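You operate a simulated robot arm through the tools that you are given. There is no shell and no other tool. Be economical: measure what you need, move in short steps, check, and stop when the job is done.

The job below is to be done with a simulated robot arm. You get a single attempt, and the scene is never put back.

Task
Sweep the spilt beads into the yellow pan and tip them into the bead tub.
Fine: pan on the yellow mat, its lip to the beads; white brush back in the cream holder, pan back. What is to be rubbed or washed off counts as gone when no trace of it is left.

The check looks at the end state, three seconds after you hand in, the way a careful person would. Anything else that was tipped, shoved, dropped, spilled or broken makes it a failure.

Robot
A 7-joint arm with a two-finger parallel gripper, fixed in place. Base frame: the origin is at the foot of the arm, x ahead of it, y to its left, z up; the work surface is at about z = 640. Readings come in mm, degrees, newtons and seconds.
With the tool pointing down near the work surface it reaches from about 120 to 640 mm from the base axis. Its first joint turns from -66.0 to 66.0 degrees. Payload 2.4 kg.
Tool frame: the origin (TCP) lies between the finger pads and is the grasp point; the fingertips stand 30 mm ahead of it; z points along the fingers, y is the line along which they close. The gripper opens to 94 mm. The fingers are 28 mm wide and 10 mm thick; the gripper's body (50 by 96 mm) begins 55 mm behind the TCP.
Orientation is told as [roll, pitch, yaw] about the base's x, y, z axes, in that order, counted from this pose: with the fingers straight down and closing along the base's y, the tool's x points along the base's -x, its y along +y and its z along -z.

Tools
- The arm moves only by the tool move_arm. Its argument "steps" is a list of rows, each an object of numbers (a shift or turn left out is 0, a gripper value left out holds the last): "dx", "dy", "dz": the shift along the tool's x, y, z in mm; "ax", "ay", "az": the turn, a rotation vector about the tool's x, y, z in degrees; "grip": the gripper command, from -1 (shut) to 1 (fully open), values between in proportion. In form: [{"dx": .., "dy": .., "dz": .., "ax": .., "ay": .., "az": .., "grip": ..}, ...]. A call has 1 to 8 rows; each row is the pose to reach, as a shift and turn from the pose commanded when the call began, along the tool's axes at that moment. A row lasts 0.2 s, in which the tool goes at most 50 mm and 8.6 degrees; a call with a longer step from one row to the next is refused whole, and so is a gripper value outside its range. A pose out of reach is approached as far as the arm can. The call stops where the force on the tool passes 40 N (or 10 N more than at its start, if that is more) or the arm is blocked; 0.2 s more then pass. The fingers move at their own pace (about 153 mm/s each) and stop on an object; they squeeze with about 23 N. The grip force told is the motor's: it shows also when the fingers shut on nothing. Time passes only in rows, and 0.2 s behind the last, so rows that repeat a pose let the fingers close. The reply holds the time, the measured pose of the TCP, the force on the tool along the base axes, the opening and the grip force, in the units named above and with some noise, with the torque about the TCP (base axes, N m) and any sound that the robot's microphone picked up.
- Cameras (640 x 400 px; columns grow to the right, rows downward): "scene" is fixed at [47.6, 491.9, 1440.3]; the picture's right is [-0.63, -0.77, 0.00], its down [-0.49, 0.40, -0.77] and it looks along [0.60, -0.49, -0.63] (base axes); focal length 352 px, centre (320, 200). "wrist" rides on the gripper at [76, 14, -102] in the tool frame; the picture's right is [-0.18, 0.98, 0.00], its down [-0.75, -0.14, -0.64] and it looks along [-0.63, -0.12, 0.77] (tool axes); focal length 243 px, centre (320, 200). There is no depth. A picture from a camera that has moved, and an enlarged one, comes with that camera's place and axes in the base frame and with its lens. The place of the scene camera against the robot may be out by one fixed shift of up to 12 mm in any direction.
- get_image(camera): a new picture of that camera. It takes no simulated time.
- zoom(camera, box): a new picture of the part [left, top, right, bottom] of that camera's present view, enlarged. It takes no simulated time.
- sign_off(): hands the job in; it is judged then, once.

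Go step by step. Nothing tells you positions but the pictures and the camera data: compare them with the known pose of the tool, close in by small moves and look again before you grip or let go. The budget is 120 turns and 76 pictures, counting those below and the enlarged ones. Unless the task says otherwise, let go and move clear before handing in, and close with one line.

The tools are called after ">>>" by a JSON object that holds its "method" and its "body". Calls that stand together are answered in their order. move_arm: Moves the arm, as the interface text tells. Its arguments: {"type":"object","properties":{"steps":{"type":"array","items":{"type":"object","properties":{"dx":{"type":"number"},"dy":{"type":"number"},"dz":{"type":"number"},"ax":{"type":"number"},"ay":{"type":"number"},"az":{"type":"number"},"grip":{"type":"number"}}}}},"required":["steps"]} The other tools are called the same way: get_image (camera) takes a picture; zoom (camera, box) takes an enlarged picture of a part of a camera's view; sign_off () hands the job in.

At the start:

```text
time_s: 0.0
eef_pos: [421.5, -52.5, 1030.6]
tcp_rot: [0.0, 0.0, 0.0]
wrist_force: [0.2, 0.9, 0.0]
moment: [0.03, -0.03, -0.02]
opening: 94.2
grasp_force: 0.0
```

scene: 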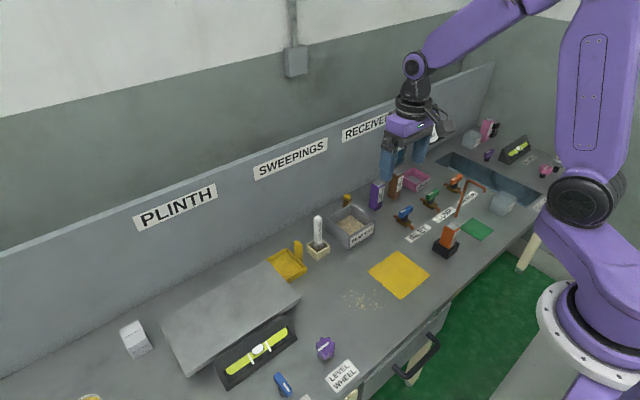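
wrist: 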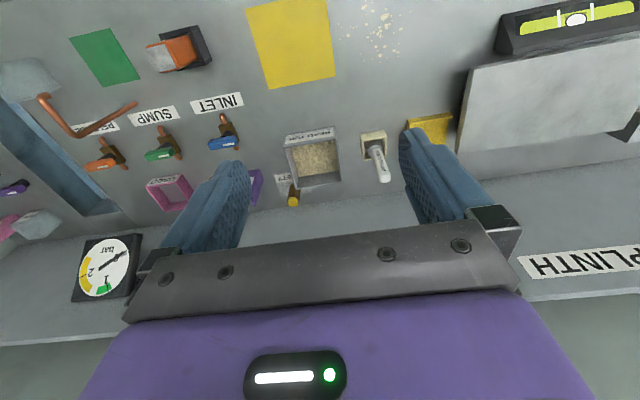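

I see the bead spill near the yellow mat, with the yellow pan, white brush in the cream holder and the bead tub behind it. I'll zoom in to measure these.

>>> {"method": "zoom", "body": {"camera": "scene", "box": [250, 170, 450, 320]}}

>>> {"method": "zoom", "body": {"camera": "wrist", "box": [230, 0, 480, 210]}}

```text
2.67 times, centred on (350, 245) of scene
camera zoom: at [47.6, 491.9, 1440.3], right [-0.63, -0.77, 0.0], down [-0.49, 0.4, -0.77], along [0.6, -0.49, -0.63], focal length 938 px, centre (240, 80)
```

zoom: 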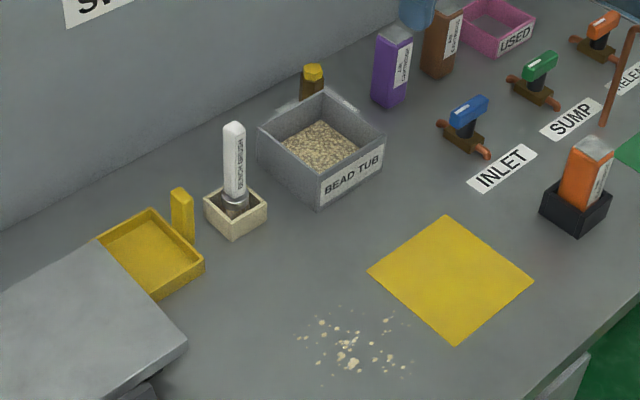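

```text
1.90 times, centred on (355, 105) of wrist
camera zoom: at [346.0, -39.5, 1133.5], right [0.18, 0.98, 0.0], down [0.75, -0.14, 0.64], along [0.63, -0.12, -0.77], focal length 462 px, centre (253, 381)
```

zoom: 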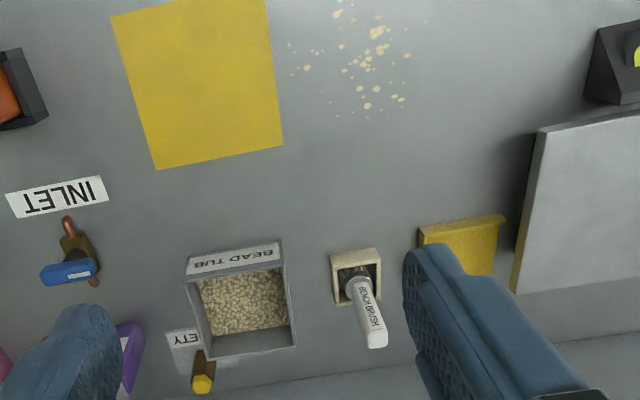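

Pan is around (620,150) with an upright handle on its -y side, the brush holder about (600,28), tub about (590,-70), mat centre about (396,-98), and beads about (400,48). I'll move over the pan for a close look.

>>> {"method": "move_arm", "body": {"steps": [{"dx": -23, "dy": 30, "dz": 17}, {"dx": -46, "dy": 60, "dz": 34}, {"dx": -69, "dy": 90, "dz": 50}, {"dx": -92, "dy": 120, "dz": 67}, {"dx": -115, "dy": 150, "dz": 84}, {"dx": -138, "dy": 182, "dz": 100}]}}

>>> {"method": "get_image", "body": {"camera": "wrist"}}

```text
time_s: 1.4
eef_pos: [560.2, 131.6, 933.5]
tcp_rot: [0.1, 0.0, 0.0]
wrist_force: [0.0, 0.3, -0.3]
moment: [0.01, -0.01, -0.02]
opening: 93.8
grasp_force: 0.0
```

```text
71 pictures are left
camera wrist: at [485.1, 144.1, 1035.4], right [0.18, 0.98, 0.0], down [0.75, -0.14, 0.64], along [0.63, -0.12, -0.77], focal length 243 px, centre (320, 200)
```

wrist: 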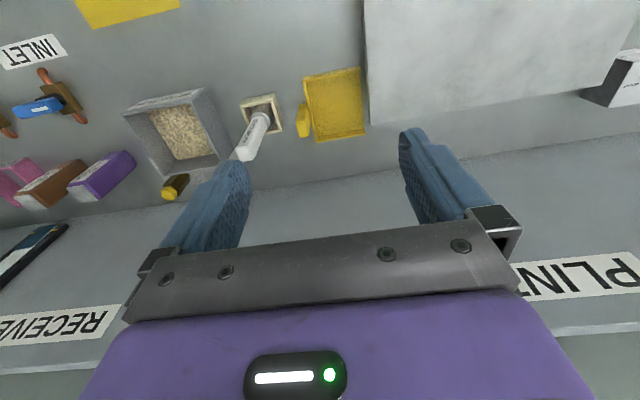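

>>> {"method": "zoom", "body": {"camera": "wrist", "box": [110, 60, 380, 220]}}

>>> {"method": "zoom", "body": {"camera": "wrist", "box": [235, 55, 375, 155]}}

>>> {"method": "zoom", "body": {"camera": "scene", "box": [255, 200, 345, 290]}}

```text
2.37 times, centred on (245, 140) of wrist
camera zoom: at [485.1, 144.1, 1035.4], right [0.18, 0.98, 0.0], down [0.75, -0.14, 0.64], along [0.63, -0.12, -0.77], focal length 575 px, centre (498, 342)
```

zoom: 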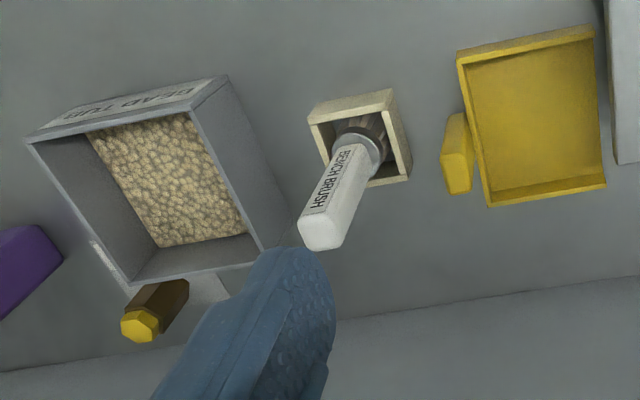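

```text
4.00 times, centred on (305, 105) of wrist
camera zoom: at [485.1, 144.1, 1035.4], right [0.18, 0.98, 0.0], down [0.75, -0.14, 0.64], along [0.63, -0.12, -0.77], focal length 970 px, centre (380, 580)
```

zoom: 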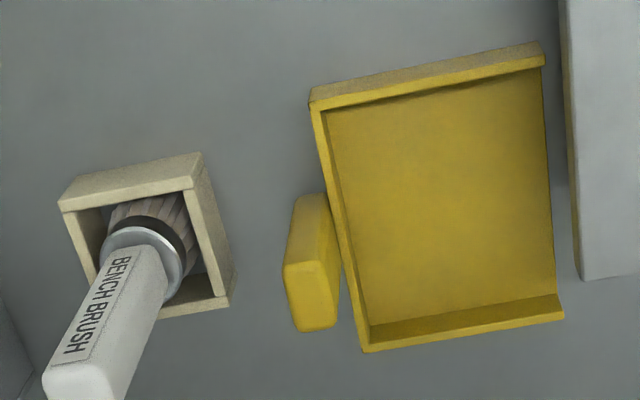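

```text
4.44 times, centred on (300, 245) of scene
camera zoom: at [47.6, 491.8, 1440.3], right [-0.63, -0.77, 0.0], down [-0.49, 0.4, -0.77], along [0.6, -0.49, -0.63], focal length 1563 px, centre (409, 0)
```

zoom: 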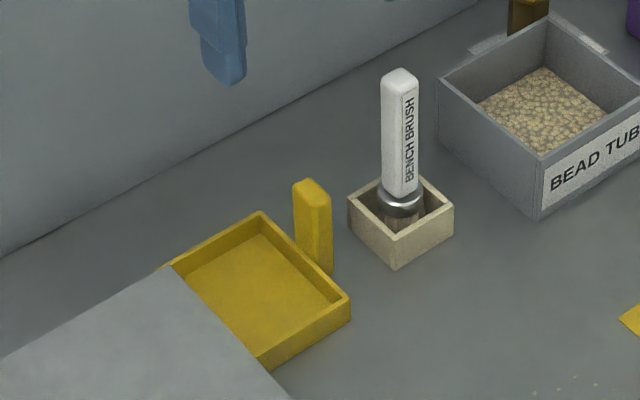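

The pan's open lip faces +y (beside the plinth) with an upright post at about (623,94), top z≈703. The brush is close on the other side, so I'll grip the post with the gripper turned -90° to clear it.

>>> {"method": "move_arm", "body": {"steps": [{"az": 8.5}, {"az": 17}, {"az": 25.5}, {"az": 34}, {"az": 42.5}, {"az": 51}, {"az": 59.5}, {"az": 68}]}}

>>> {"method": "move_arm", "body": {"steps": [{"az": 8}, {"az": 15}, {"az": 22}]}}

>>> {"method": "get_image", "body": {"camera": "wrist"}}

>>> {"method": "get_image", "body": {"camera": "scene"}}

```text
time_s: 3.2
eef_pos: [559.8, 128.6, 931.7]
tcp_rot: [0.0, 0.1, -68.2]
wrist_force: [0.3, -0.4, 0.8]
moment: [-0.01, -0.01, 0.01]
opening: 93.9
grasp_force: 0.1
```

```text
time_s: 4.0
eef_pos: [559.1, 129.5, 932.0]
tcp_rot: [0.0, 0.1, -90.1]
wrist_force: [-0.1, -0.4, -0.4]
moment: [-0.02, -0.01, 0.0]
opening: 93.7
grasp_force: 0.0
```

```text
67 pictures are left
camera wrist: at [575.0, 204.5, 1033.7], right [0.98, -0.19, 0.0], down [-0.14, -0.75, 0.64], along [-0.12, -0.63, -0.77], focal length 243 px, centre (320, 200)
```

wrist: 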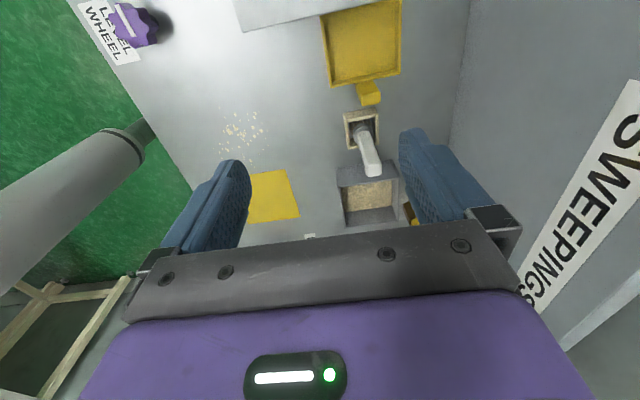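

```text
66 pictures are left
```

scene: 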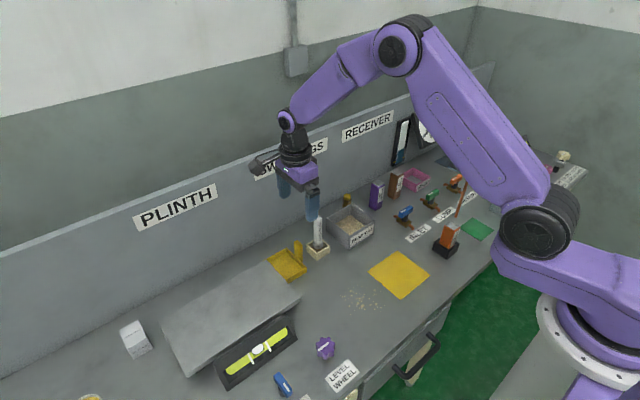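

The turn worked. I'll zoom for a second viewpoint to triangulate the post, brush and tub.

>>> {"method": "zoom", "body": {"camera": "wrist", "box": [310, 0, 420, 120]}}

>>> {"method": "zoom", "body": {"camera": "wrist", "box": [210, 90, 430, 240]}}

```text
3.33 times, centred on (365, 60) of wrist
camera zoom: at [575.0, 204.5, 1033.7], right [0.98, -0.19, 0.0], down [-0.14, -0.75, 0.64], along [-0.12, -0.63, -0.77], focal length 809 px, centre (170, 667)
```

zoom: 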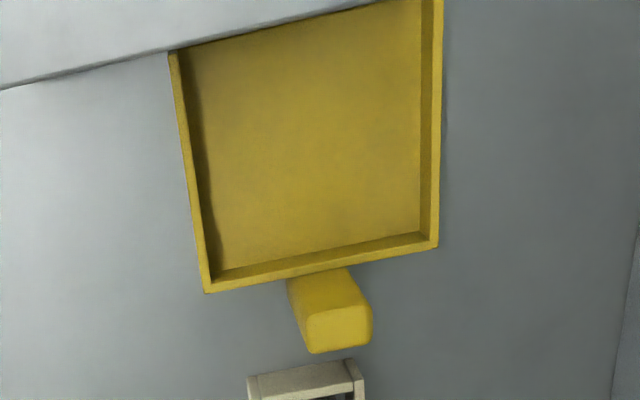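

```text
2.67 times, centred on (320, 165) of wrist
camera zoom: at [575.0, 204.5, 1033.7], right [0.98, -0.19, 0.0], down [-0.14, -0.75, 0.64], along [-0.12, -0.63, -0.77], focal length 647 px, centre (320, 293)
```

zoom: 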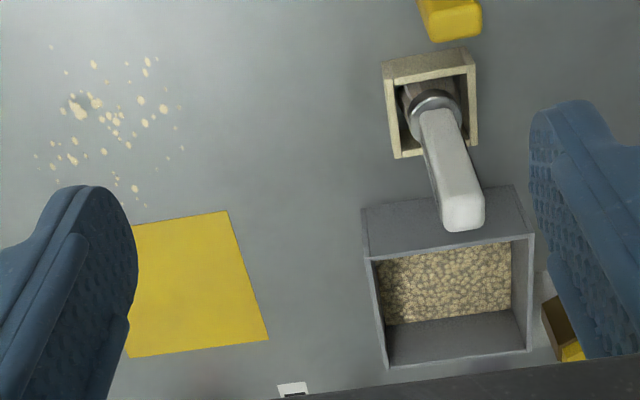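

Triangulated: post at about (620,95), top z≈712. I'll move above it and check between the fingers.

>>> {"method": "move_arm", "body": {"steps": [{"dx": -18, "dy": 31, "dz": 20}, {"dx": -37, "dy": 61, "dz": 45}, {"dx": -37, "dy": 61, "dz": 90}, {"dx": -37, "dy": 61, "dz": 135}, {"dx": -37, "dy": 61, "dz": 172}]}}

>>> {"method": "get_image", "body": {"camera": "wrist"}}

>>> {"method": "zoom", "body": {"camera": "scene", "box": [235, 130, 375, 290]}}

```text
time_s: 5.2
eef_pos: [621.5, 91.5, 756.5]
tcp_rot: [0.0, -0.1, -90.0]
wrist_force: [-0.4, -0.1, -0.5]
moment: [-0.01, -0.02, 0.04]
opening: 94.1
grasp_force: 0.1
```

```text
63 pictures are left
camera wrist: at [635.6, 166.6, 858.8], right [0.98, -0.18, 0.0], down [-0.14, -0.75, 0.64], along [-0.12, -0.63, -0.77], focal length 243 px, centre (320, 200)
```

wrist: 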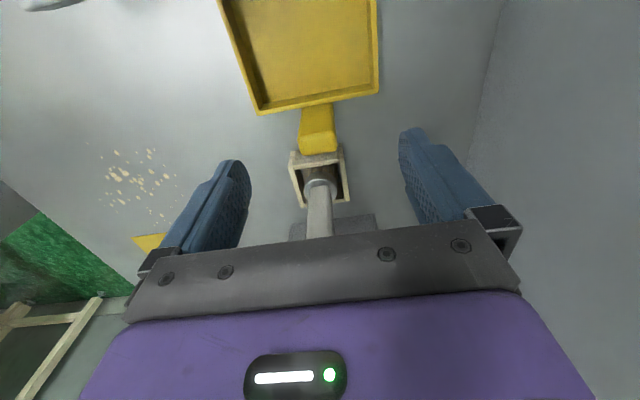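

```text
2.50 times, centred on (305, 210) of scene
camera zoom: at [47.6, 491.9, 1440.3], right [-0.63, -0.77, 0.0], down [-0.49, 0.4, -0.77], along [0.6, -0.49, -0.63], focal length 879 px, centre (358, 175)
```

zoom: 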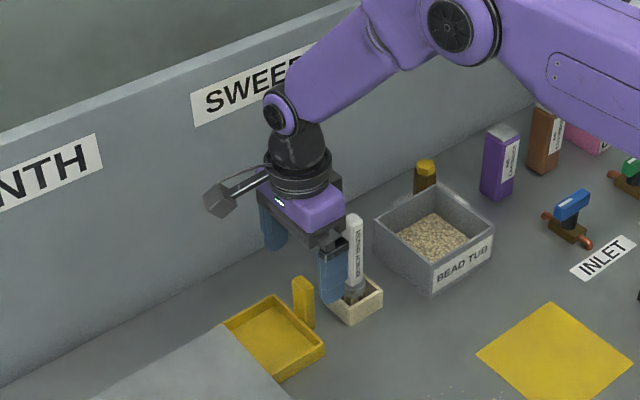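

The post sits centred between the fingers at about (621.6, 94.5). I'll lower to z≈700 and close.

>>> {"method": "move_arm", "body": {"steps": [{"dx": 2, "dz": 20}, {"dx": 2, "dz": 40}, {"dx": 2, "dz": 56}, {"dx": 2, "dz": 56, "grip": -1}, {"dx": 2, "dz": 56, "grip": -1}, {"dx": 2, "dz": 56, "grip": -1}]}}

>>> {"method": "get_image", "body": {"camera": "wrist"}}

```text
time_s: 6.6
eef_pos: [620.4, 94.6, 702.1]
tcp_rot: [0.0, 0.0, -90.0]
wrist_force: [1.0, 0.3, -0.4]
moment: [-0.01, -0.02, 0.02]
opening: 25.5
grasp_force: 23.1
```

```text
61 pictures are left
camera wrist: at [635.5, 168.7, 804.1], right [0.98, -0.18, 0.0], down [-0.14, -0.75, 0.64], along [-0.12, -0.63, -0.77], focal length 243 px, centre (320, 200)
```

wrist: 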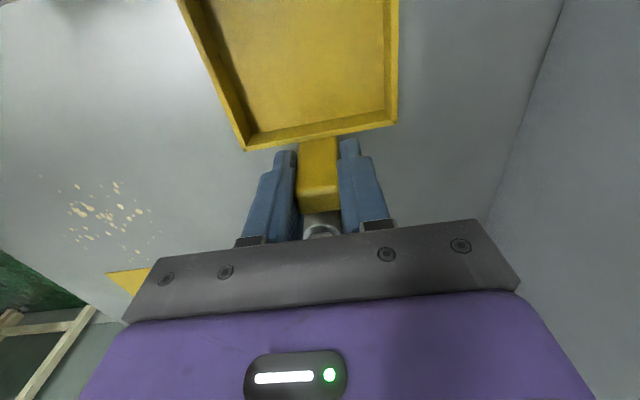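

Gripped (25.5 mm). This is the return pose: (620.4, 94.6, 702). Now a gentle lift, then a check for slip.

>>> {"method": "move_arm", "body": {"steps": [{"dz": -10}, {"dz": -25}, {"dz": -45}, {"dz": -70}, {"dz": -100}, {"dz": -100}]}}

>>> {"method": "get_image", "body": {"camera": "wrist"}}

>>> {"method": "zoom", "body": {"camera": "scene", "box": [235, 130, 375, 290]}}

```text
time_s: 8.0
eef_pos: [620.2, 93.6, 803.8]
tcp_rot: [0.1, -0.1, -89.9]
wrist_force: [0.1, 0.1, -0.9]
moment: [-0.01, 0.01, -0.01]
opening: 25.7
grasp_force: 22.8
```

```text
60 pictures are left
camera wrist: at [634.5, 168.0, 906.1], right [0.98, -0.18, 0.0], down [-0.14, -0.75, 0.64], along [-0.12, -0.63, -0.77], focal length 243 px, centre (320, 200)
```

wrist: 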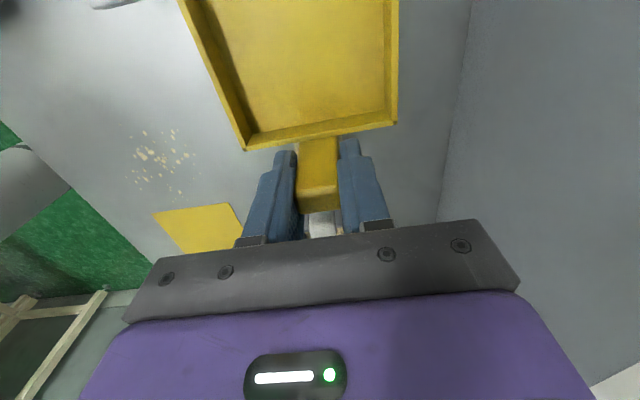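

```text
2.50 times, centred on (305, 210) of scene
camera zoom: at [47.6, 491.9, 1440.3], right [-0.63, -0.77, 0.0], down [-0.49, 0.4, -0.77], along [0.6, -0.49, -0.63], focal length 879 px, centre (358, 175)
```

zoom: 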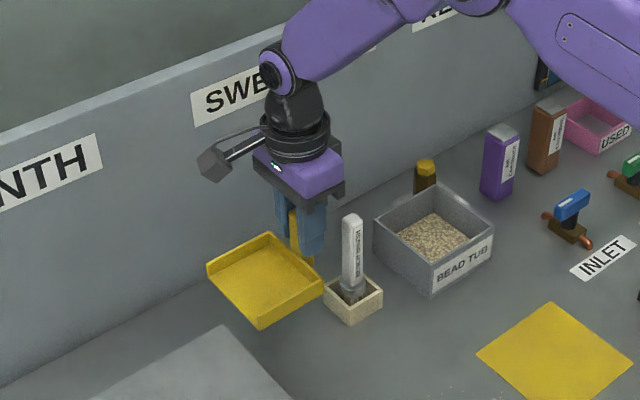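

The pan is held rigidly and level. I'll carry it -x first (clear of the brush), then -y to the mat; lip target y≈-38, centred x≈397.

>>> {"method": "move_arm", "body": {"steps": [{"dy": -30}, {"dy": -70}, {"dy": -110}, {"dy": -150}, {"dy": -190}, {"dy": -223}]}}

>>> {"method": "move_arm", "body": {"steps": [{"dx": -30}, {"dx": -70}, {"dx": -110}, {"dx": -150}, {"dx": -190}, {"dx": -223}, {"dx": -223, "dz": 40}]}}

>>> {"method": "get_image", "body": {"camera": "wrist"}}

>>> {"method": "zoom", "body": {"camera": "scene", "box": [310, 170, 490, 340]}}

```text
time_s: 9.4
eef_pos: [396.9, 93.8, 805.5]
tcp_rot: [0.1, 0.0, -90.0]
wrist_force: [-0.3, 0.2, -1.2]
moment: [-0.05, 0.0, 0.02]
opening: 25.4
grasp_force: 23.4
```

```text
time_s: 11.0
eef_pos: [397.7, -125.8, 763.8]
tcp_rot: [0.0, 0.0, -89.9]
wrist_force: [0.2, -0.1, -0.9]
moment: [-0.03, 0.03, -0.03]
opening: 25.6
grasp_force: 23.6
```

```text
58 pictures are left
camera wrist: at [412.4, -52.2, 866.2], right [0.98, -0.18, 0.0], down [-0.14, -0.75, 0.64], along [-0.12, -0.63, -0.77], focal length 243 px, centre (320, 200)
```

wrist: 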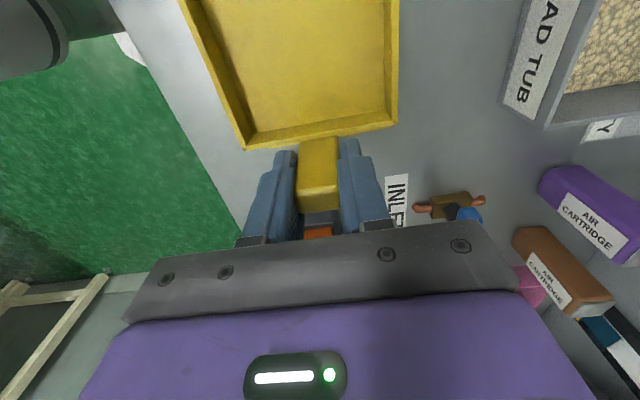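

```text
2.35 times, centred on (400, 255) of scene
camera zoom: at [47.6, 491.8, 1440.3], right [-0.63, -0.77, 0.0], down [-0.49, 0.4, -0.77], along [0.6, -0.49, -0.63], focal length 828 px, centre (132, 71)
```

zoom: 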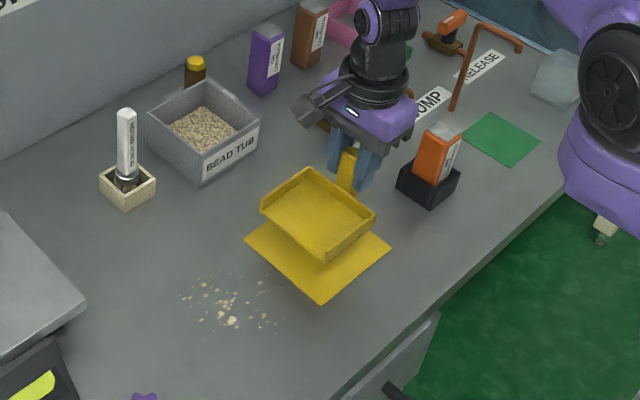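

The pan is over the mat; I'll lower it until it just rests.

>>> {"method": "move_arm", "body": {"steps": [{"dx": -4, "dz": 25}, {"dx": -4, "dz": 45}, {"dx": -4, "dz": 55}, {"dx": -4, "dz": 59}]}}

>>> {"method": "zoom", "body": {"camera": "scene", "box": [310, 170, 490, 340]}}

```text
time_s: 12.0
eef_pos: [397.9, -131.3, 704.2]
tcp_rot: [0.0, 0.0, -90.0]
wrist_force: [-0.6, 0.8, -0.2]
moment: [0.02, 0.0, 0.01]
opening: 25.5
grasp_force: 22.9
```

```text
2.35 times, centred on (400, 255) of scene
camera zoom: at [47.6, 491.9, 1440.3], right [-0.63, -0.77, 0.0], down [-0.49, 0.4, -0.77], along [0.6, -0.49, -0.63], focal length 828 px, centre (132, 71)
```

zoom: 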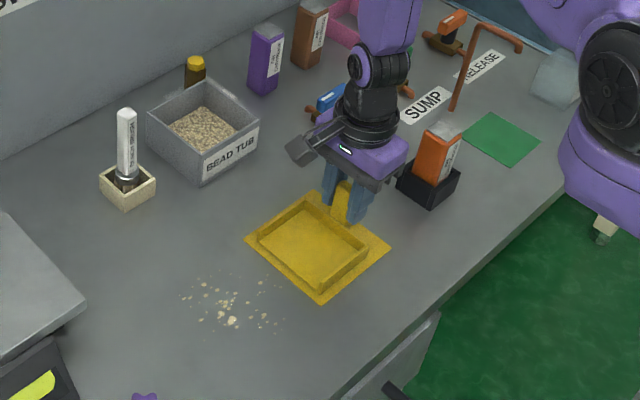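

The pan sits on the mat with its lip toward the beads. I'll ease 1.5 mm lower, release and rise.

>>> {"method": "move_arm", "body": {"steps": [{"dz": 1}, {"dz": 1, "grip": -0.2}, {"dz": 1, "grip": 0.2}, {"dz": 1, "grip": 0.2}, {"dz": -40, "grip": 0.2}, {"dz": -85, "grip": 0.2}, {"dz": -135, "grip": 0.2}, {"dz": -180, "grip": 0.2}]}}

>>> {"method": "get_image", "body": {"camera": "wrist"}}

```text
time_s: 13.8
eef_pos: [395.6, -131.2, 883.5]
tcp_rot: [-0.1, 0.1, -90.0]
wrist_force: [0.4, 0.2, 0.3]
moment: [-0.02, 0.01, 0.02]
opening: 56.5
grasp_force: 0.1
```

```text
55 pictures are left
camera wrist: at [410.5, -57.3, 986.5], right [0.98, -0.18, 0.0], down [-0.14, -0.75, 0.64], along [-0.12, -0.63, -0.77], focal length 243 px, centre (320, 200)
```

wrist: 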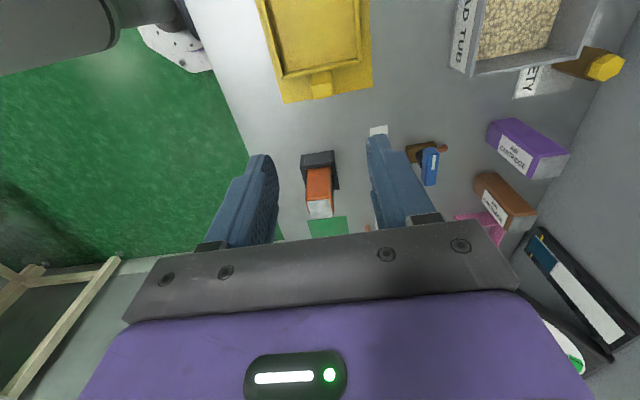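

The pan is down and released cleanly. Next I go above the brush at about (610,31), turning back to yaw 0.

>>> {"method": "move_arm", "body": {"steps": [{"dx": 20, "dy": 22, "az": -8.5}, {"dx": 40, "dy": 44, "az": -17}, {"dx": 60, "dy": 66, "az": -25.5}, {"dx": 80, "dy": 88, "az": -34}, {"dx": 100, "dy": 110, "az": -42.5}, {"dx": 120, "dy": 132, "az": -51}, {"dx": 140, "dy": 154, "az": -59.5}, {"dx": 162, "dy": 174, "az": -68}]}}

>>> {"method": "move_arm", "body": {"steps": [{"az": -8}, {"az": -16}, {"az": -22}]}}

>>> {"method": "get_image", "body": {"camera": "wrist"}}

```text
time_s: 15.6
eef_pos: [571.1, 30.5, 884.2]
tcp_rot: [0.0, 0.0, -21.8]
wrist_force: [0.4, -0.3, 0.2]
moment: [-0.02, -0.02, 0.01]
opening: 56.5
grasp_force: 0.1
```

```text
time_s: 16.4
eef_pos: [571.2, 30.1, 883.8]
tcp_rot: [0.0, -0.1, 0.2]
wrist_force: [-0.5, 0.6, 0.5]
moment: [0.0, 0.02, 0.01]
opening: 56.5
grasp_force: 0.0
```

```text
54 pictures are left
camera wrist: at [496.2, 43.0, 986.4], right [0.18, 0.98, 0.0], down [0.75, -0.14, 0.64], along [0.63, -0.12, -0.77], focal length 243 px, centre (320, 200)
```

wrist: 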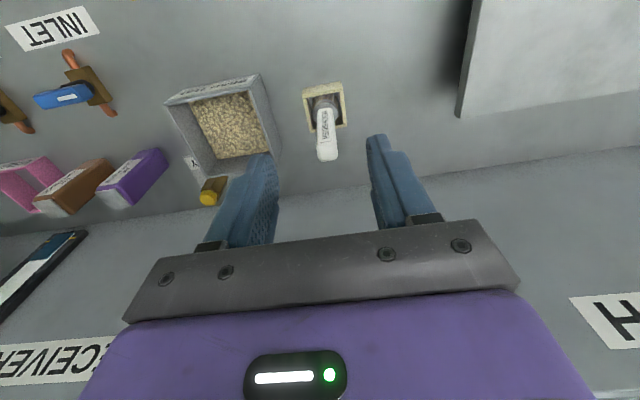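

>>> {"method": "zoom", "body": {"camera": "wrist", "box": [285, 70, 365, 170]}}

>>> {"method": "zoom", "body": {"camera": "scene", "box": [295, 200, 345, 270]}}

```text
4.00 times, centred on (325, 120) of wrist
camera zoom: at [496.2, 43.0, 986.4], right [0.18, 0.98, 0.0], down [0.75, -0.14, 0.64], along [0.63, -0.12, -0.77], focal length 970 px, centre (300, 520)
```

zoom: 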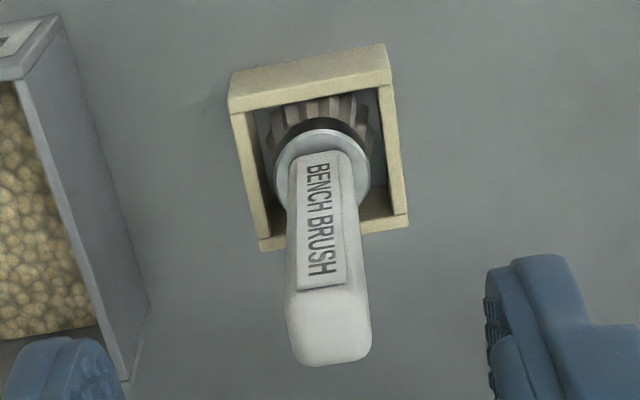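

```text
5.71 times, centred on (320, 235) of scene
camera zoom: at [47.6, 491.9, 1440.3], right [-0.63, -0.77, 0.0], down [-0.49, 0.4, -0.77], along [0.6, -0.49, -0.63], focal length 2010 px, centre (320, 0)
```

zoom: 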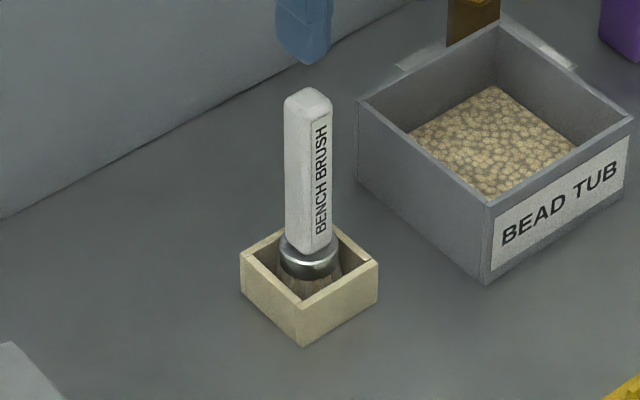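

The brush axis is at about (609, 29.4), top z≈783. I'll descend to TCP z≈745 and grip its handle.

>>> {"method": "move_arm", "body": {"steps": [{"dx": -38, "dy": -0.5}, {"dx": -38, "dy": -0.5, "dz": 45}, {"dx": -38, "dy": -0.5, "dz": 90}, {"dx": -38, "dy": -0.5, "dz": 120}, {"dx": -38, "dy": -0.5, "dz": 139}]}}

>>> {"method": "get_image", "body": {"camera": "wrist"}}

>>> {"method": "zoom", "body": {"camera": "scene", "box": [270, 170, 370, 270]}}

```text
time_s: 17.6
eef_pos: [609.7, 31.2, 746.5]
tcp_rot: [-0.1, 0.1, 0.1]
wrist_force: [1.0, 0.1, 0.6]
moment: [0.01, 0.03, -0.01]
opening: 56.4
grasp_force: 0.0
```

```text
51 pictures are left
camera wrist: at [533.9, 44.3, 847.1], right [0.18, 0.98, 0.0], down [0.75, -0.14, 0.64], along [0.63, -0.12, -0.77], focal length 243 px, centre (320, 200)
```

wrist: 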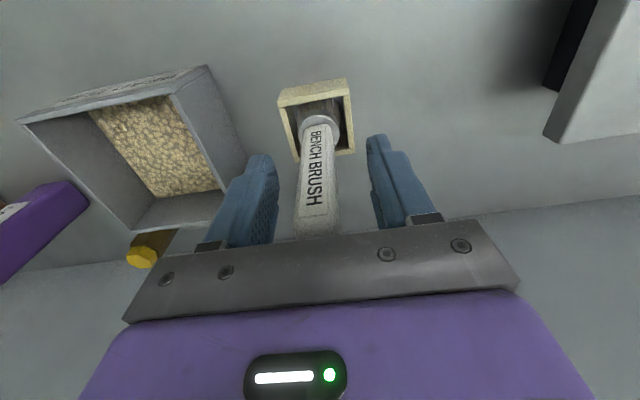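

```text
4.00 times, centred on (320, 220) of scene
camera zoom: at [47.6, 491.9, 1440.3], right [-0.63, -0.77, 0.0], down [-0.49, 0.4, -0.77], along [0.6, -0.49, -0.63], focal length 1407 px, centre (320, 120)
```

zoom: 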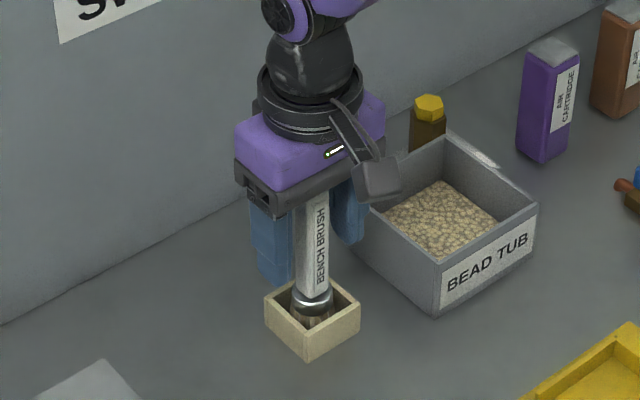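

The handle is between the fingers; closing now, then lifting gently.

>>> {"method": "move_arm", "body": {"steps": [{"dy": -1, "grip": 0}, {"dy": -1, "grip": -1}, {"dy": -1, "grip": -1}, {"dy": -1, "grip": -1}]}}

>>> {"method": "move_arm", "body": {"steps": [{"dz": -15}, {"dz": -45}, {"dz": -80}, {"dz": -80}]}}

>>> {"method": "zoom", "body": {"camera": "scene", "box": [270, 130, 370, 270]}}

>>> {"method": "get_image", "body": {"camera": "wrist"}}

```text
time_s: 18.6
eef_pos: [609.7, 28.6, 745.8]
tcp_rot: [0.1, 0.0, 0.0]
wrist_force: [0.0, -0.1, 0.1]
moment: [0.0, -0.02, -0.02]
opening: 22.7
grasp_force: 23.1
```

```text
time_s: 19.6
eef_pos: [609.7, 28.5, 825.7]
tcp_rot: [0.0, 0.0, 0.0]
wrist_force: [0.3, -0.3, -1.6]
moment: [-0.01, -0.01, 0.0]
opening: 22.8
grasp_force: 22.8
```

```text
2.86 times, centred on (320, 200) of scene
camera zoom: at [47.6, 491.9, 1440.3], right [-0.63, -0.77, 0.0], down [-0.49, 0.4, -0.77], along [0.6, -0.49, -0.63], focal length 1005 px, centre (320, 200)
```

zoom: 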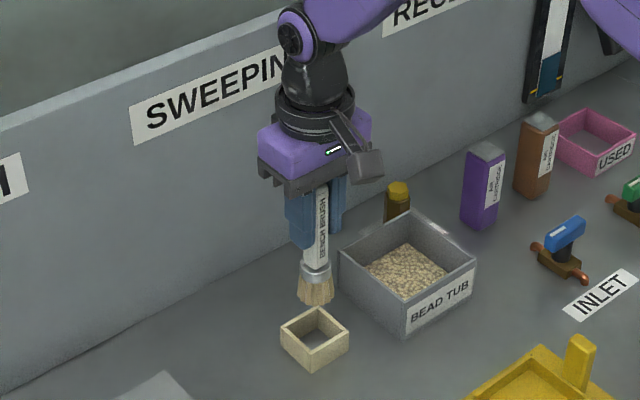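

```text
48 pictures are left
camera wrist: at [533.6, 41.9, 928.7], right [0.18, 0.98, 0.0], down [0.75, -0.14, 0.64], along [0.63, -0.12, -0.77], focal length 243 px, centre (320, 200)
```

wrist: 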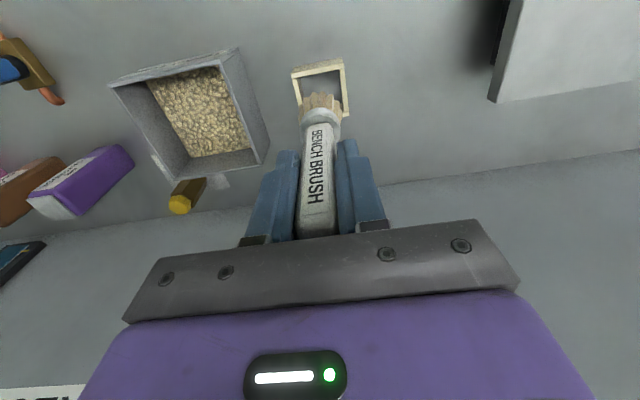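

Brush is held; return pose (609.7, 28.6, 745.8). Next I move to beyond the far side of the spill, and descend slowly to find bristle contact.

>>> {"method": "move_arm", "body": {"steps": [{"dx": 40, "dy": 20}, {"dx": 80, "dy": 40}, {"dx": 120, "dy": 60}, {"dx": 160, "dy": 80}, {"dx": 170, "dy": 91, "dz": 20}, {"dx": 170, "dy": 91, "dz": 50}, {"dx": 170, "dy": 91, "dz": 70}]}}

>>> {"method": "get_image", "body": {"camera": "wrist"}}

>>> {"method": "zoom", "body": {"camera": "scene", "box": [300, 200, 460, 330]}}

```text
time_s: 21.2
eef_pos: [439.3, 120.0, 755.7]
tcp_rot: [0.0, 0.0, 0.0]
wrist_force: [0.3, -0.3, -0.8]
moment: [-0.02, -0.01, 0.02]
opening: 22.8
grasp_force: 22.9
```

```text
47 pictures are left
camera wrist: at [362.8, 133.0, 858.0], right [0.18, 0.98, 0.0], down [0.75, -0.14, 0.64], along [0.63, -0.12, -0.77], focal length 243 px, centre (320, 200)
```

wrist: 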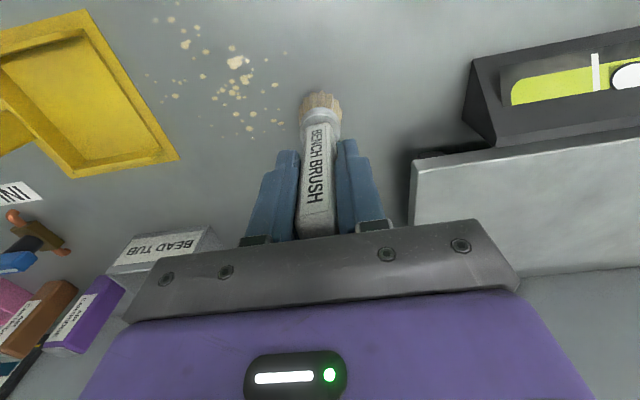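

```text
3.08 times, centred on (380, 265) of scene
camera zoom: at [47.5, 491.9, 1440.3], right [-0.63, -0.77, 0.0], down [-0.49, 0.4, -0.77], along [0.6, -0.49, -0.63], focal length 1082 px, centre (135, 0)
```

zoom: 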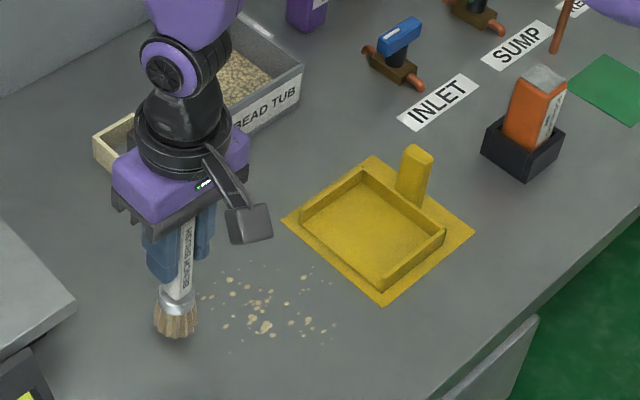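

The spill lies just to the -y side of the brush. I'll lower to contact in small steps.

>>> {"method": "move_arm", "body": {"steps": [{"dz": 6}, {"dz": 10}, {"dz": 12}, {"dz": 14}]}}

>>> {"method": "zoom", "body": {"camera": "scene", "box": [320, 240, 400, 310]}}

```text
time_s: 22.2
eef_pos: [439.9, 119.4, 742.3]
tcp_rot: [0.0, -0.1, -0.1]
wrist_force: [-0.9, -1.3, 18.9]
moment: [-0.19, 0.09, 0.04]
opening: 23.0
grasp_force: 22.8
```

```text
5.71 times, centred on (360, 275) of scene
camera zoom: at [47.3, 491.8, 1440.4], right [-0.63, -0.77, 0.0], down [-0.49, 0.4, -0.77], along [0.6, -0.49, -0.63], focal length 2010 px, centre (91, -229)
```

zoom: 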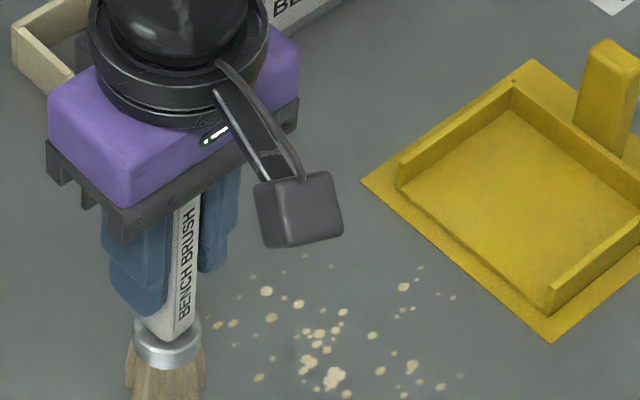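

Contact at TCP z≈742.3 (19 N), so I'll sweep at z≈743.5. First stroke is along the +x side, drifting inward.

>>> {"method": "move_arm", "body": {"steps": [{"dz": -1.2}, {"dx": 3, "dy": -20, "dz": -1.2}, {"dx": 6, "dy": -40, "dz": -1.2}, {"dx": 9, "dy": -60, "dz": -1.2}, {"dx": 12, "dy": -80, "dz": -1.2}, {"dx": 14, "dy": -100, "dz": -1.2}, {"dx": 16, "dy": -115, "dz": -1.2}, {"dx": 17, "dy": -130, "dz": -1.2}]}}

>>> {"method": "zoom", "body": {"camera": "scene", "box": [320, 230, 440, 320]}}

>>> {"method": "get_image", "body": {"camera": "wrist"}}

```text
time_s: 24.0
eef_pos: [421.2, -12.3, 742.3]
tcp_rot: [0.0, 0.0, 0.0]
wrist_force: [0.5, -0.5, 0.4]
moment: [-0.01, 0.02, 0.03]
opening: 23.4
grasp_force: 22.7
```

```text
4.44 times, centred on (380, 275) of scene
camera zoom: at [47.6, 491.9, 1440.3], right [-0.63, -0.77, 0.0], down [-0.49, 0.4, -0.77], along [0.6, -0.49, -0.63], focal length 1563 px, centre (53, -133)
```

zoom: 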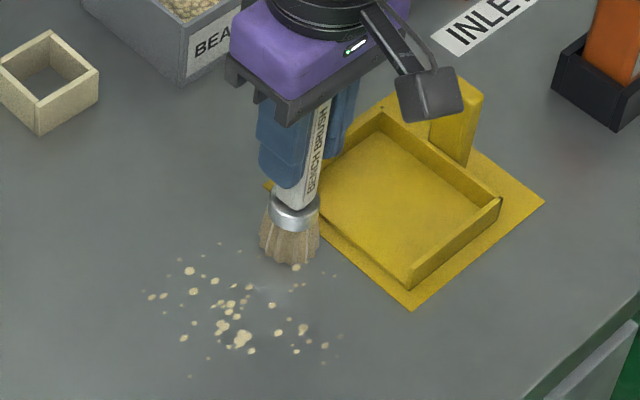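

```text
43 pictures are left
camera wrist: at [346.6, 0.9, 844.2], right [0.18, 0.98, 0.0], down [0.75, -0.14, 0.64], along [0.63, -0.12, -0.77], focal length 243 px, centre (320, 200)
```

wrist: 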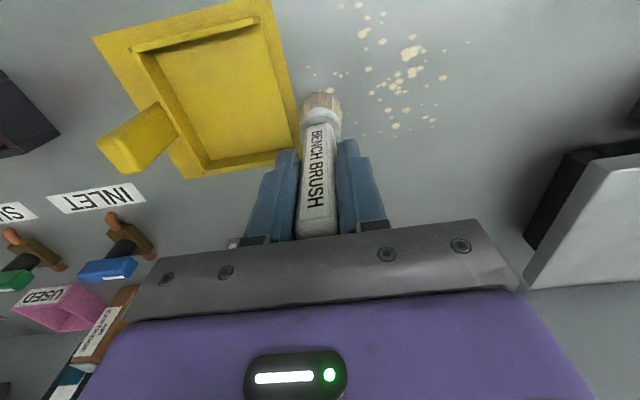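

The brush passed above most beads (no force), so it needs light pressure. I'll lift, go back to the start and repeat slightly lower.

>>> {"method": "move_arm", "body": {"steps": [{"dz": -30}, {"dx": -10, "dy": 45, "dz": -30}, {"dx": -20, "dy": 90, "dz": -30}, {"dx": -24, "dy": 125, "dz": -30}, {"dx": -24, "dy": 125, "dz": -10}, {"dx": -24, "dy": 125, "dz": -1}, {"dx": -24, "dy": 125, "dz": 0.6}]}}

```text
time_s: 25.6
eef_pos: [445.0, 114.7, 741.0]
tcp_rot: [0.0, 0.1, 0.1]
wrist_force: [-1.2, 1.5, 3.8]
moment: [0.04, 0.07, -0.01]
opening: 23.3
grasp_force: 23.3
```

Light contact now (~5 N). Sweeping at this height.

>>> {"method": "move_arm", "body": {"steps": [{"dx": 2, "dy": -18}, {"dx": 4, "dy": -36}, {"dx": 7, "dy": -54}, {"dx": 10, "dy": -72}, {"dx": 14, "dy": -90}, {"dx": 18, "dy": -105}, {"dx": 21, "dy": -118}, {"dx": 23, "dy": -128}]}}

>>> {"method": "zoom", "body": {"camera": "scene", "box": [320, 230, 440, 320]}}

```text
time_s: 27.4
eef_pos: [423.9, -14.5, 742.0]
tcp_rot: [0.0, 0.1, 0.2]
wrist_force: [0.2, 8.5, 0.5]
moment: [0.85, 0.01, 0.02]
opening: 23.2
grasp_force: 23.0
```

```text
4.44 times, centred on (380, 275) of scene
camera zoom: at [47.5, 492.0, 1440.3], right [-0.63, -0.77, 0.0], down [-0.49, 0.4, -0.77], along [0.6, -0.49, -0.63], focal length 1563 px, centre (53, -133)
```

zoom: 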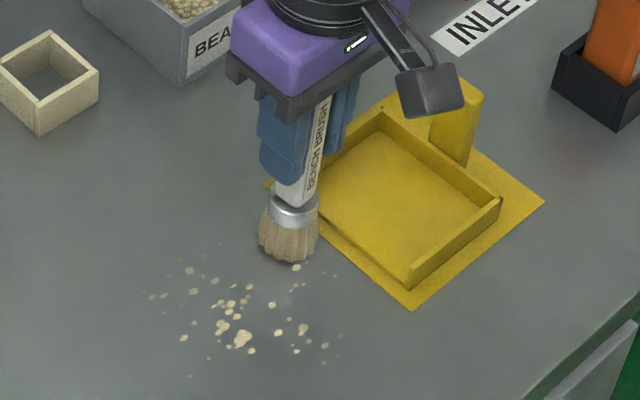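

There's an 8.5 N side force: the brush reached the pan's lip. I'll back off and look closely at the beads and pan.

>>> {"method": "move_arm", "body": {"steps": [{"dy": 8}, {"dy": 8, "dz": -40}, {"dy": 8, "dz": -80}]}}

>>> {"method": "zoom", "body": {"camera": "scene", "box": [335, 245, 435, 315]}}

>>> {"method": "zoom", "body": {"camera": "wrist", "box": [80, 0, 480, 220]}}

```text
time_s: 28.2
eef_pos: [424.8, -5.3, 820.8]
tcp_rot: [-0.1, -0.1, 0.0]
wrist_force: [-0.7, 0.6, 0.1]
moment: [-0.04, -0.01, 0.0]
opening: 23.1
grasp_force: 23.1
```

```text
5.71 times, centred on (385, 280) of scene
camera zoom: at [47.6, 491.9, 1440.3], right [-0.63, -0.77, 0.0], down [-0.49, 0.4, -0.77], along [0.6, -0.49, -0.63], focal length 2010 px, centre (-51, -257)
```

zoom: 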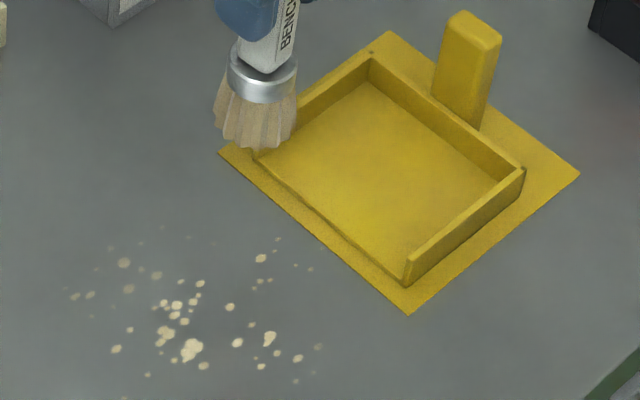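

```text
1.60 times, centred on (280, 110) of wrist
camera zoom: at [348.8, 6.7, 923.4], right [0.18, 0.98, 0.0], down [0.75, -0.14, 0.64], along [0.63, -0.12, -0.77], focal length 388 px, centre (384, 344)
```

zoom: 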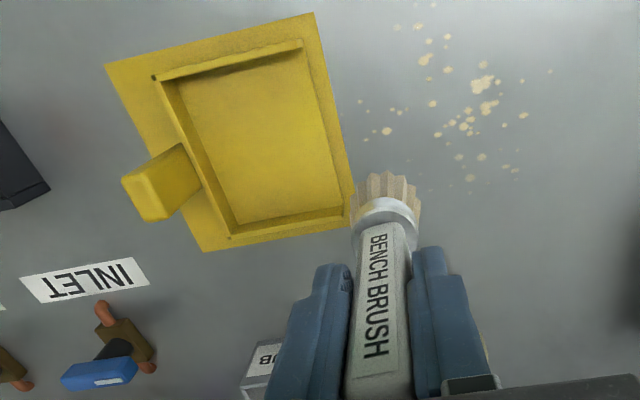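

The beads don't roll; they fade where the bristles brush with contact (the +x lane is dimmer). So I'll make repeated pressed strokes toward and over the pan's lip, starting again at the +x side.

>>> {"method": "move_arm", "body": {"steps": [{"dx": -6, "dy": 40, "dz": 0}, {"dx": -12, "dy": 80, "dz": 20}, {"dx": -18, "dy": 115, "dz": 50}, {"dx": -18, "dy": 115, "dz": 75}, {"dx": -18, "dy": 115, "dz": 80.6}]}}

>>> {"method": "move_arm", "body": {"steps": [{"dx": 1, "dy": -22}, {"dx": 2, "dy": -44}, {"dx": 4, "dy": -66}, {"dx": 8, "dy": -88}, {"dx": 14, "dy": -108}, {"dx": 17, "dy": -115}, {"dx": 20, "dy": -120, "dz": -8}, {"dx": 22, "dy": -150, "dz": -8}]}}

>>> {"method": "zoom", "body": {"camera": "scene", "box": [335, 245, 435, 315]}}

```text
time_s: 29.4
eef_pos: [442.2, 108.8, 741.8]
tcp_rot: [0.1, 0.0, 0.0]
wrist_force: [0.7, 0.5, -0.1]
moment: [0.04, 0.0, -0.01]
opening: 22.8
grasp_force: 22.8
```

```text
time_s: 31.2
eef_pos: [418.6, -43.2, 749.5]
tcp_rot: [0.0, 0.0, 0.2]
wrist_force: [0.0, 0.2, -1.4]
moment: [0.01, -0.05, -0.02]
opening: 23.0
grasp_force: 23.2
```

```text
5.71 times, centred on (385, 280) of scene
camera zoom: at [47.5, 491.9, 1440.3], right [-0.63, -0.77, 0.0], down [-0.49, 0.4, -0.77], along [0.6, -0.49, -0.63], focal length 2010 px, centre (-51, -257)
```

zoom: 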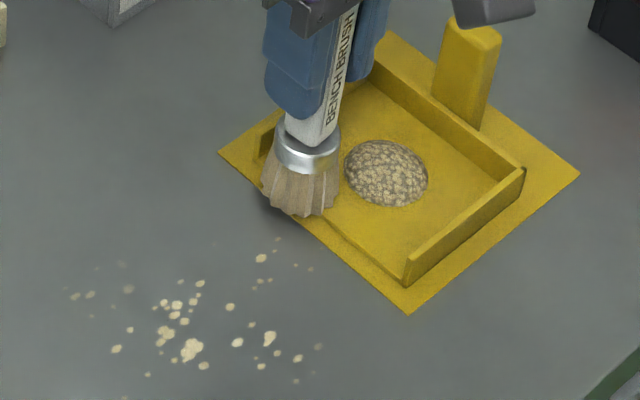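

A pile of beads appeared in the pan, so strokes carried over the lip collect. Next lane: x≈425.

>>> {"method": "move_arm", "body": {"steps": [{"dz": -20}, {"dx": -3, "dy": 45, "dz": -20}, {"dx": -6, "dy": 90, "dz": -20}, {"dx": -8, "dy": 135, "dz": -20}, {"dx": -8, "dy": 155, "dz": -10}, {"dx": -8, "dy": 155, "dz": 7}, {"dx": -8, "dy": 155, "dz": 8.4}]}}

>>> {"method": "move_arm", "body": {"steps": [{"dx": 1, "dy": -22}, {"dx": 2, "dy": -44}, {"dx": 3, "dy": -66}, {"dx": 4, "dy": -88}, {"dx": 5, "dy": -108}, {"dx": 6, "dy": -117}, {"dx": 7, "dy": -124, "dz": -8}, {"dx": 8, "dy": -154, "dz": -8}]}}

>>> {"method": "move_arm", "body": {"steps": [{"dz": -20}, {"dx": 7, "dy": 45, "dz": -20}, {"dx": 14, "dy": 90, "dz": -20}, {"dx": 18, "dy": 135, "dz": -20}, {"dx": 18, "dy": 155, "dz": -10}, {"dx": 18, "dy": 155, "dz": 7}, {"dx": 18, "dy": 155, "dz": 8.2}]}}

>>> {"method": "move_arm", "body": {"steps": [{"dx": 0, "dy": -22}, {"dx": 0, "dy": -44}, {"dx": 0, "dy": -66}, {"dx": 0, "dy": -88}, {"dx": 0, "dy": -108}, {"dx": 0, "dy": -117}, {"dx": 0, "dy": -124, "dz": -8}, {"dx": 0, "dy": -154, "dz": -8}]}}

>>> {"method": "zoom", "body": {"camera": "scene", "box": [335, 245, 435, 315]}}

```text
time_s: 32.8
eef_pos: [428.9, 114.2, 741.5]
tcp_rot: [0.1, 0.1, 0.0]
wrist_force: [-0.5, -0.6, 3.2]
moment: [-0.05, 0.09, -0.01]
opening: 22.5
grasp_force: 23.1
```

```text
time_s: 34.6
eef_pos: [418.5, -39.1, 748.4]
tcp_rot: [0.0, 0.0, 0.1]
wrist_force: [0.1, 0.4, -0.4]
moment: [0.0, 0.04, -0.01]
opening: 21.4
grasp_force: 22.5
```

```text
time_s: 36.2
eef_pos: [402.6, 115.1, 741.7]
tcp_rot: [-0.1, 0.0, 0.1]
wrist_force: [-2.1, 1.1, 17.8]
moment: [0.02, 0.27, -0.03]
opening: 21.5
grasp_force: 22.5
```

```text
time_s: 38.0
eef_pos: [400.0, -39.8, 748.2]
tcp_rot: [0.0, -0.1, 0.1]
wrist_force: [0.1, -0.5, 0.3]
moment: [0.01, -0.06, 0.01]
opening: 21.7
grasp_force: 22.5
```

```text
5.71 times, centred on (385, 280) of scene
camera zoom: at [47.5, 491.9, 1440.3], right [-0.63, -0.77, 0.0], down [-0.49, 0.4, -0.77], along [0.6, -0.49, -0.63], focal length 2010 px, centre (-51, -257)
```

zoom: 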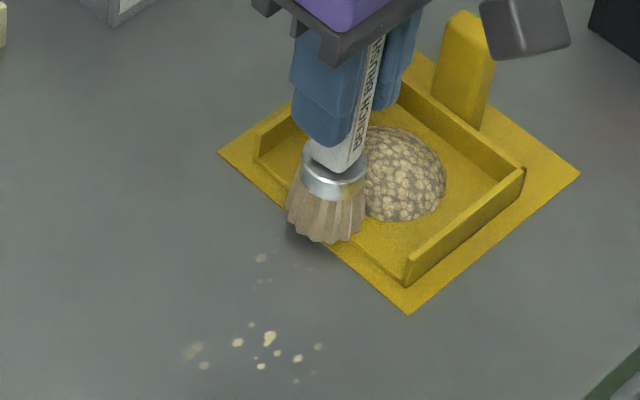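

Most are collected. Now the lanes at x≈382 and x≈362.

>>> {"method": "move_arm", "body": {"steps": [{"dz": -20}, {"dx": 7, "dy": 45, "dz": -20}, {"dx": 14, "dy": 90, "dz": -20}, {"dx": 18, "dy": 135, "dz": -20}, {"dx": 18, "dy": 150, "dz": -10}, {"dx": 18, "dy": 150, "dz": 6.5}, {"dx": 18, "dy": 150, "dz": 7.8}]}}

>>> {"method": "move_arm", "body": {"steps": [{"dx": 0, "dy": -22}, {"dx": 0, "dy": -44}, {"dx": 0, "dy": -66}, {"dx": 0, "dy": -88}, {"dx": 0, "dy": -106}, {"dx": 0, "dy": -115}, {"dx": 0, "dy": -122, "dz": -8}, {"dx": 0, "dy": -150, "dz": -8}]}}

>>> {"method": "move_arm", "body": {"steps": [{"dz": -20}, {"dx": 8, "dy": 45, "dz": -20}, {"dx": 16, "dy": 90, "dz": -20}, {"dx": 24, "dy": 135, "dz": -20}, {"dx": 26, "dy": 148, "dz": -10}, {"dx": 26, "dy": 148, "dz": 6.5}, {"dx": 26, "dy": 148, "dz": 7.8}]}}

>>> {"method": "move_arm", "body": {"steps": [{"dx": 0, "dy": -22}, {"dx": 0, "dy": -44}, {"dx": 0, "dy": -66}, {"dx": -4, "dy": -88}, {"dx": -10, "dy": -106}, {"dx": -14, "dy": -115}, {"dx": -18, "dy": -120, "dz": -8}, {"dx": -20, "dy": -148, "dz": -8}]}}

>>> {"method": "zoom", "body": {"camera": "scene", "box": [335, 245, 435, 315]}}

```text
time_s: 39.6
eef_pos: [383.3, 110.8, 741.3]
tcp_rot: [0.0, 0.0, 0.0]
wrist_force: [-2.1, 2.0, 16.0]
moment: [0.16, 0.25, -0.01]
opening: 21.6
grasp_force: 23.3
```

```text
time_s: 41.4
eef_pos: [384.4, -39.8, 749.1]
tcp_rot: [0.0, 0.1, -0.1]
wrist_force: [1.2, 0.5, -1.4]
moment: [-0.02, -0.02, -0.02]
opening: 21.5
grasp_force: 23.3
```

```text
time_s: 43.0
eef_pos: [357.4, 109.0, 742.5]
tcp_rot: [0.0, 0.1, 0.0]
wrist_force: [0.9, 0.9, -0.2]
moment: [-0.04, 0.06, 0.01]
opening: 21.7
grasp_force: 23.2
```

```text
time_s: 44.8
eef_pos: [376.2, -39.9, 749.3]
tcp_rot: [0.0, 0.0, 0.0]
wrist_force: [0.1, -0.4, -0.6]
moment: [-0.01, -0.03, 0.01]
opening: 21.5
grasp_force: 22.7
```

```text
5.71 times, centred on (385, 280) of scene
camera zoom: at [47.5, 491.9, 1440.3], right [-0.63, -0.77, 0.0], down [-0.49, 0.4, -0.77], along [0.6, -0.49, -0.63], focal length 2010 px, centre (-51, -257)
```

zoom: 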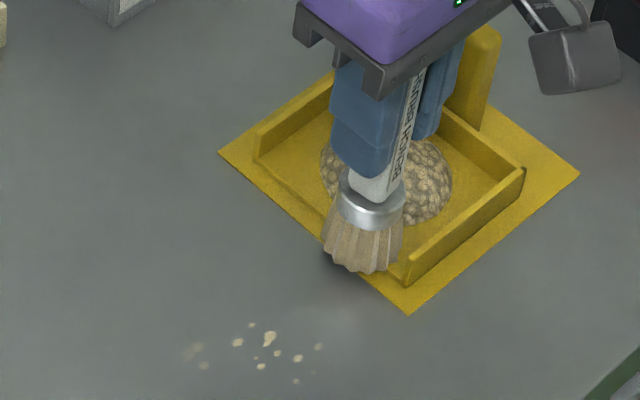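

A few remain near x≈352–389, and the last lane had no contact. I'll repeat at x≈362 about 1 mm lower.

>>> {"method": "move_arm", "body": {"steps": [{"dz": -20}, {"dx": 5, "dy": 45, "dz": -20}, {"dx": 10, "dy": 90, "dz": -20}, {"dx": 14, "dy": 120, "dz": -20}, {"dx": 14, "dy": 120, "dz": -5}, {"dx": 14, "dy": 120, "dz": 7.5}, {"dx": 14, "dy": 120, "dz": 8.9}]}}

>>> {"method": "move_arm", "body": {"steps": [{"dx": 0, "dy": -20}, {"dx": 0, "dy": -40}, {"dx": -2, "dy": -60}, {"dx": -6, "dy": -76}, {"dx": -8, "dy": -86}, {"dx": -10, "dy": -92, "dz": -8}, {"dx": -11, "dy": -120, "dz": -8}]}}

>>> {"method": "zoom", "body": {"camera": "scene", "box": [335, 245, 435, 315]}}

```text
time_s: 46.4
eef_pos: [364.0, 80.7, 741.5]
tcp_rot: [0.0, 0.0, 0.0]
wrist_force: [0.4, 1.2, 2.6]
moment: [0.09, 0.06, -0.02]
opening: 21.4
grasp_force: 22.7
```

```text
time_s: 48.0
eef_pos: [373.7, -40.0, 748.5]
tcp_rot: [0.0, 0.0, 0.2]
wrist_force: [0.8, 0.4, -0.7]
moment: [0.02, 0.03, -0.01]
opening: 21.5
grasp_force: 23.2
```

```text
5.71 times, centred on (385, 280) of scene
camera zoom: at [47.5, 491.9, 1440.3], right [-0.63, -0.77, 0.0], down [-0.49, 0.4, -0.77], along [0.6, -0.49, -0.63], focal length 2010 px, centre (-51, -257)
```

zoom: 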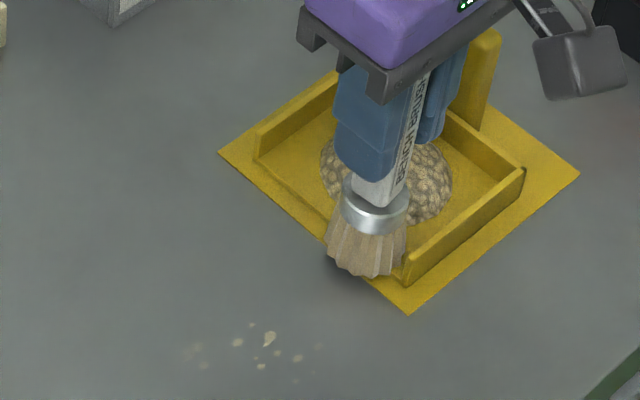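

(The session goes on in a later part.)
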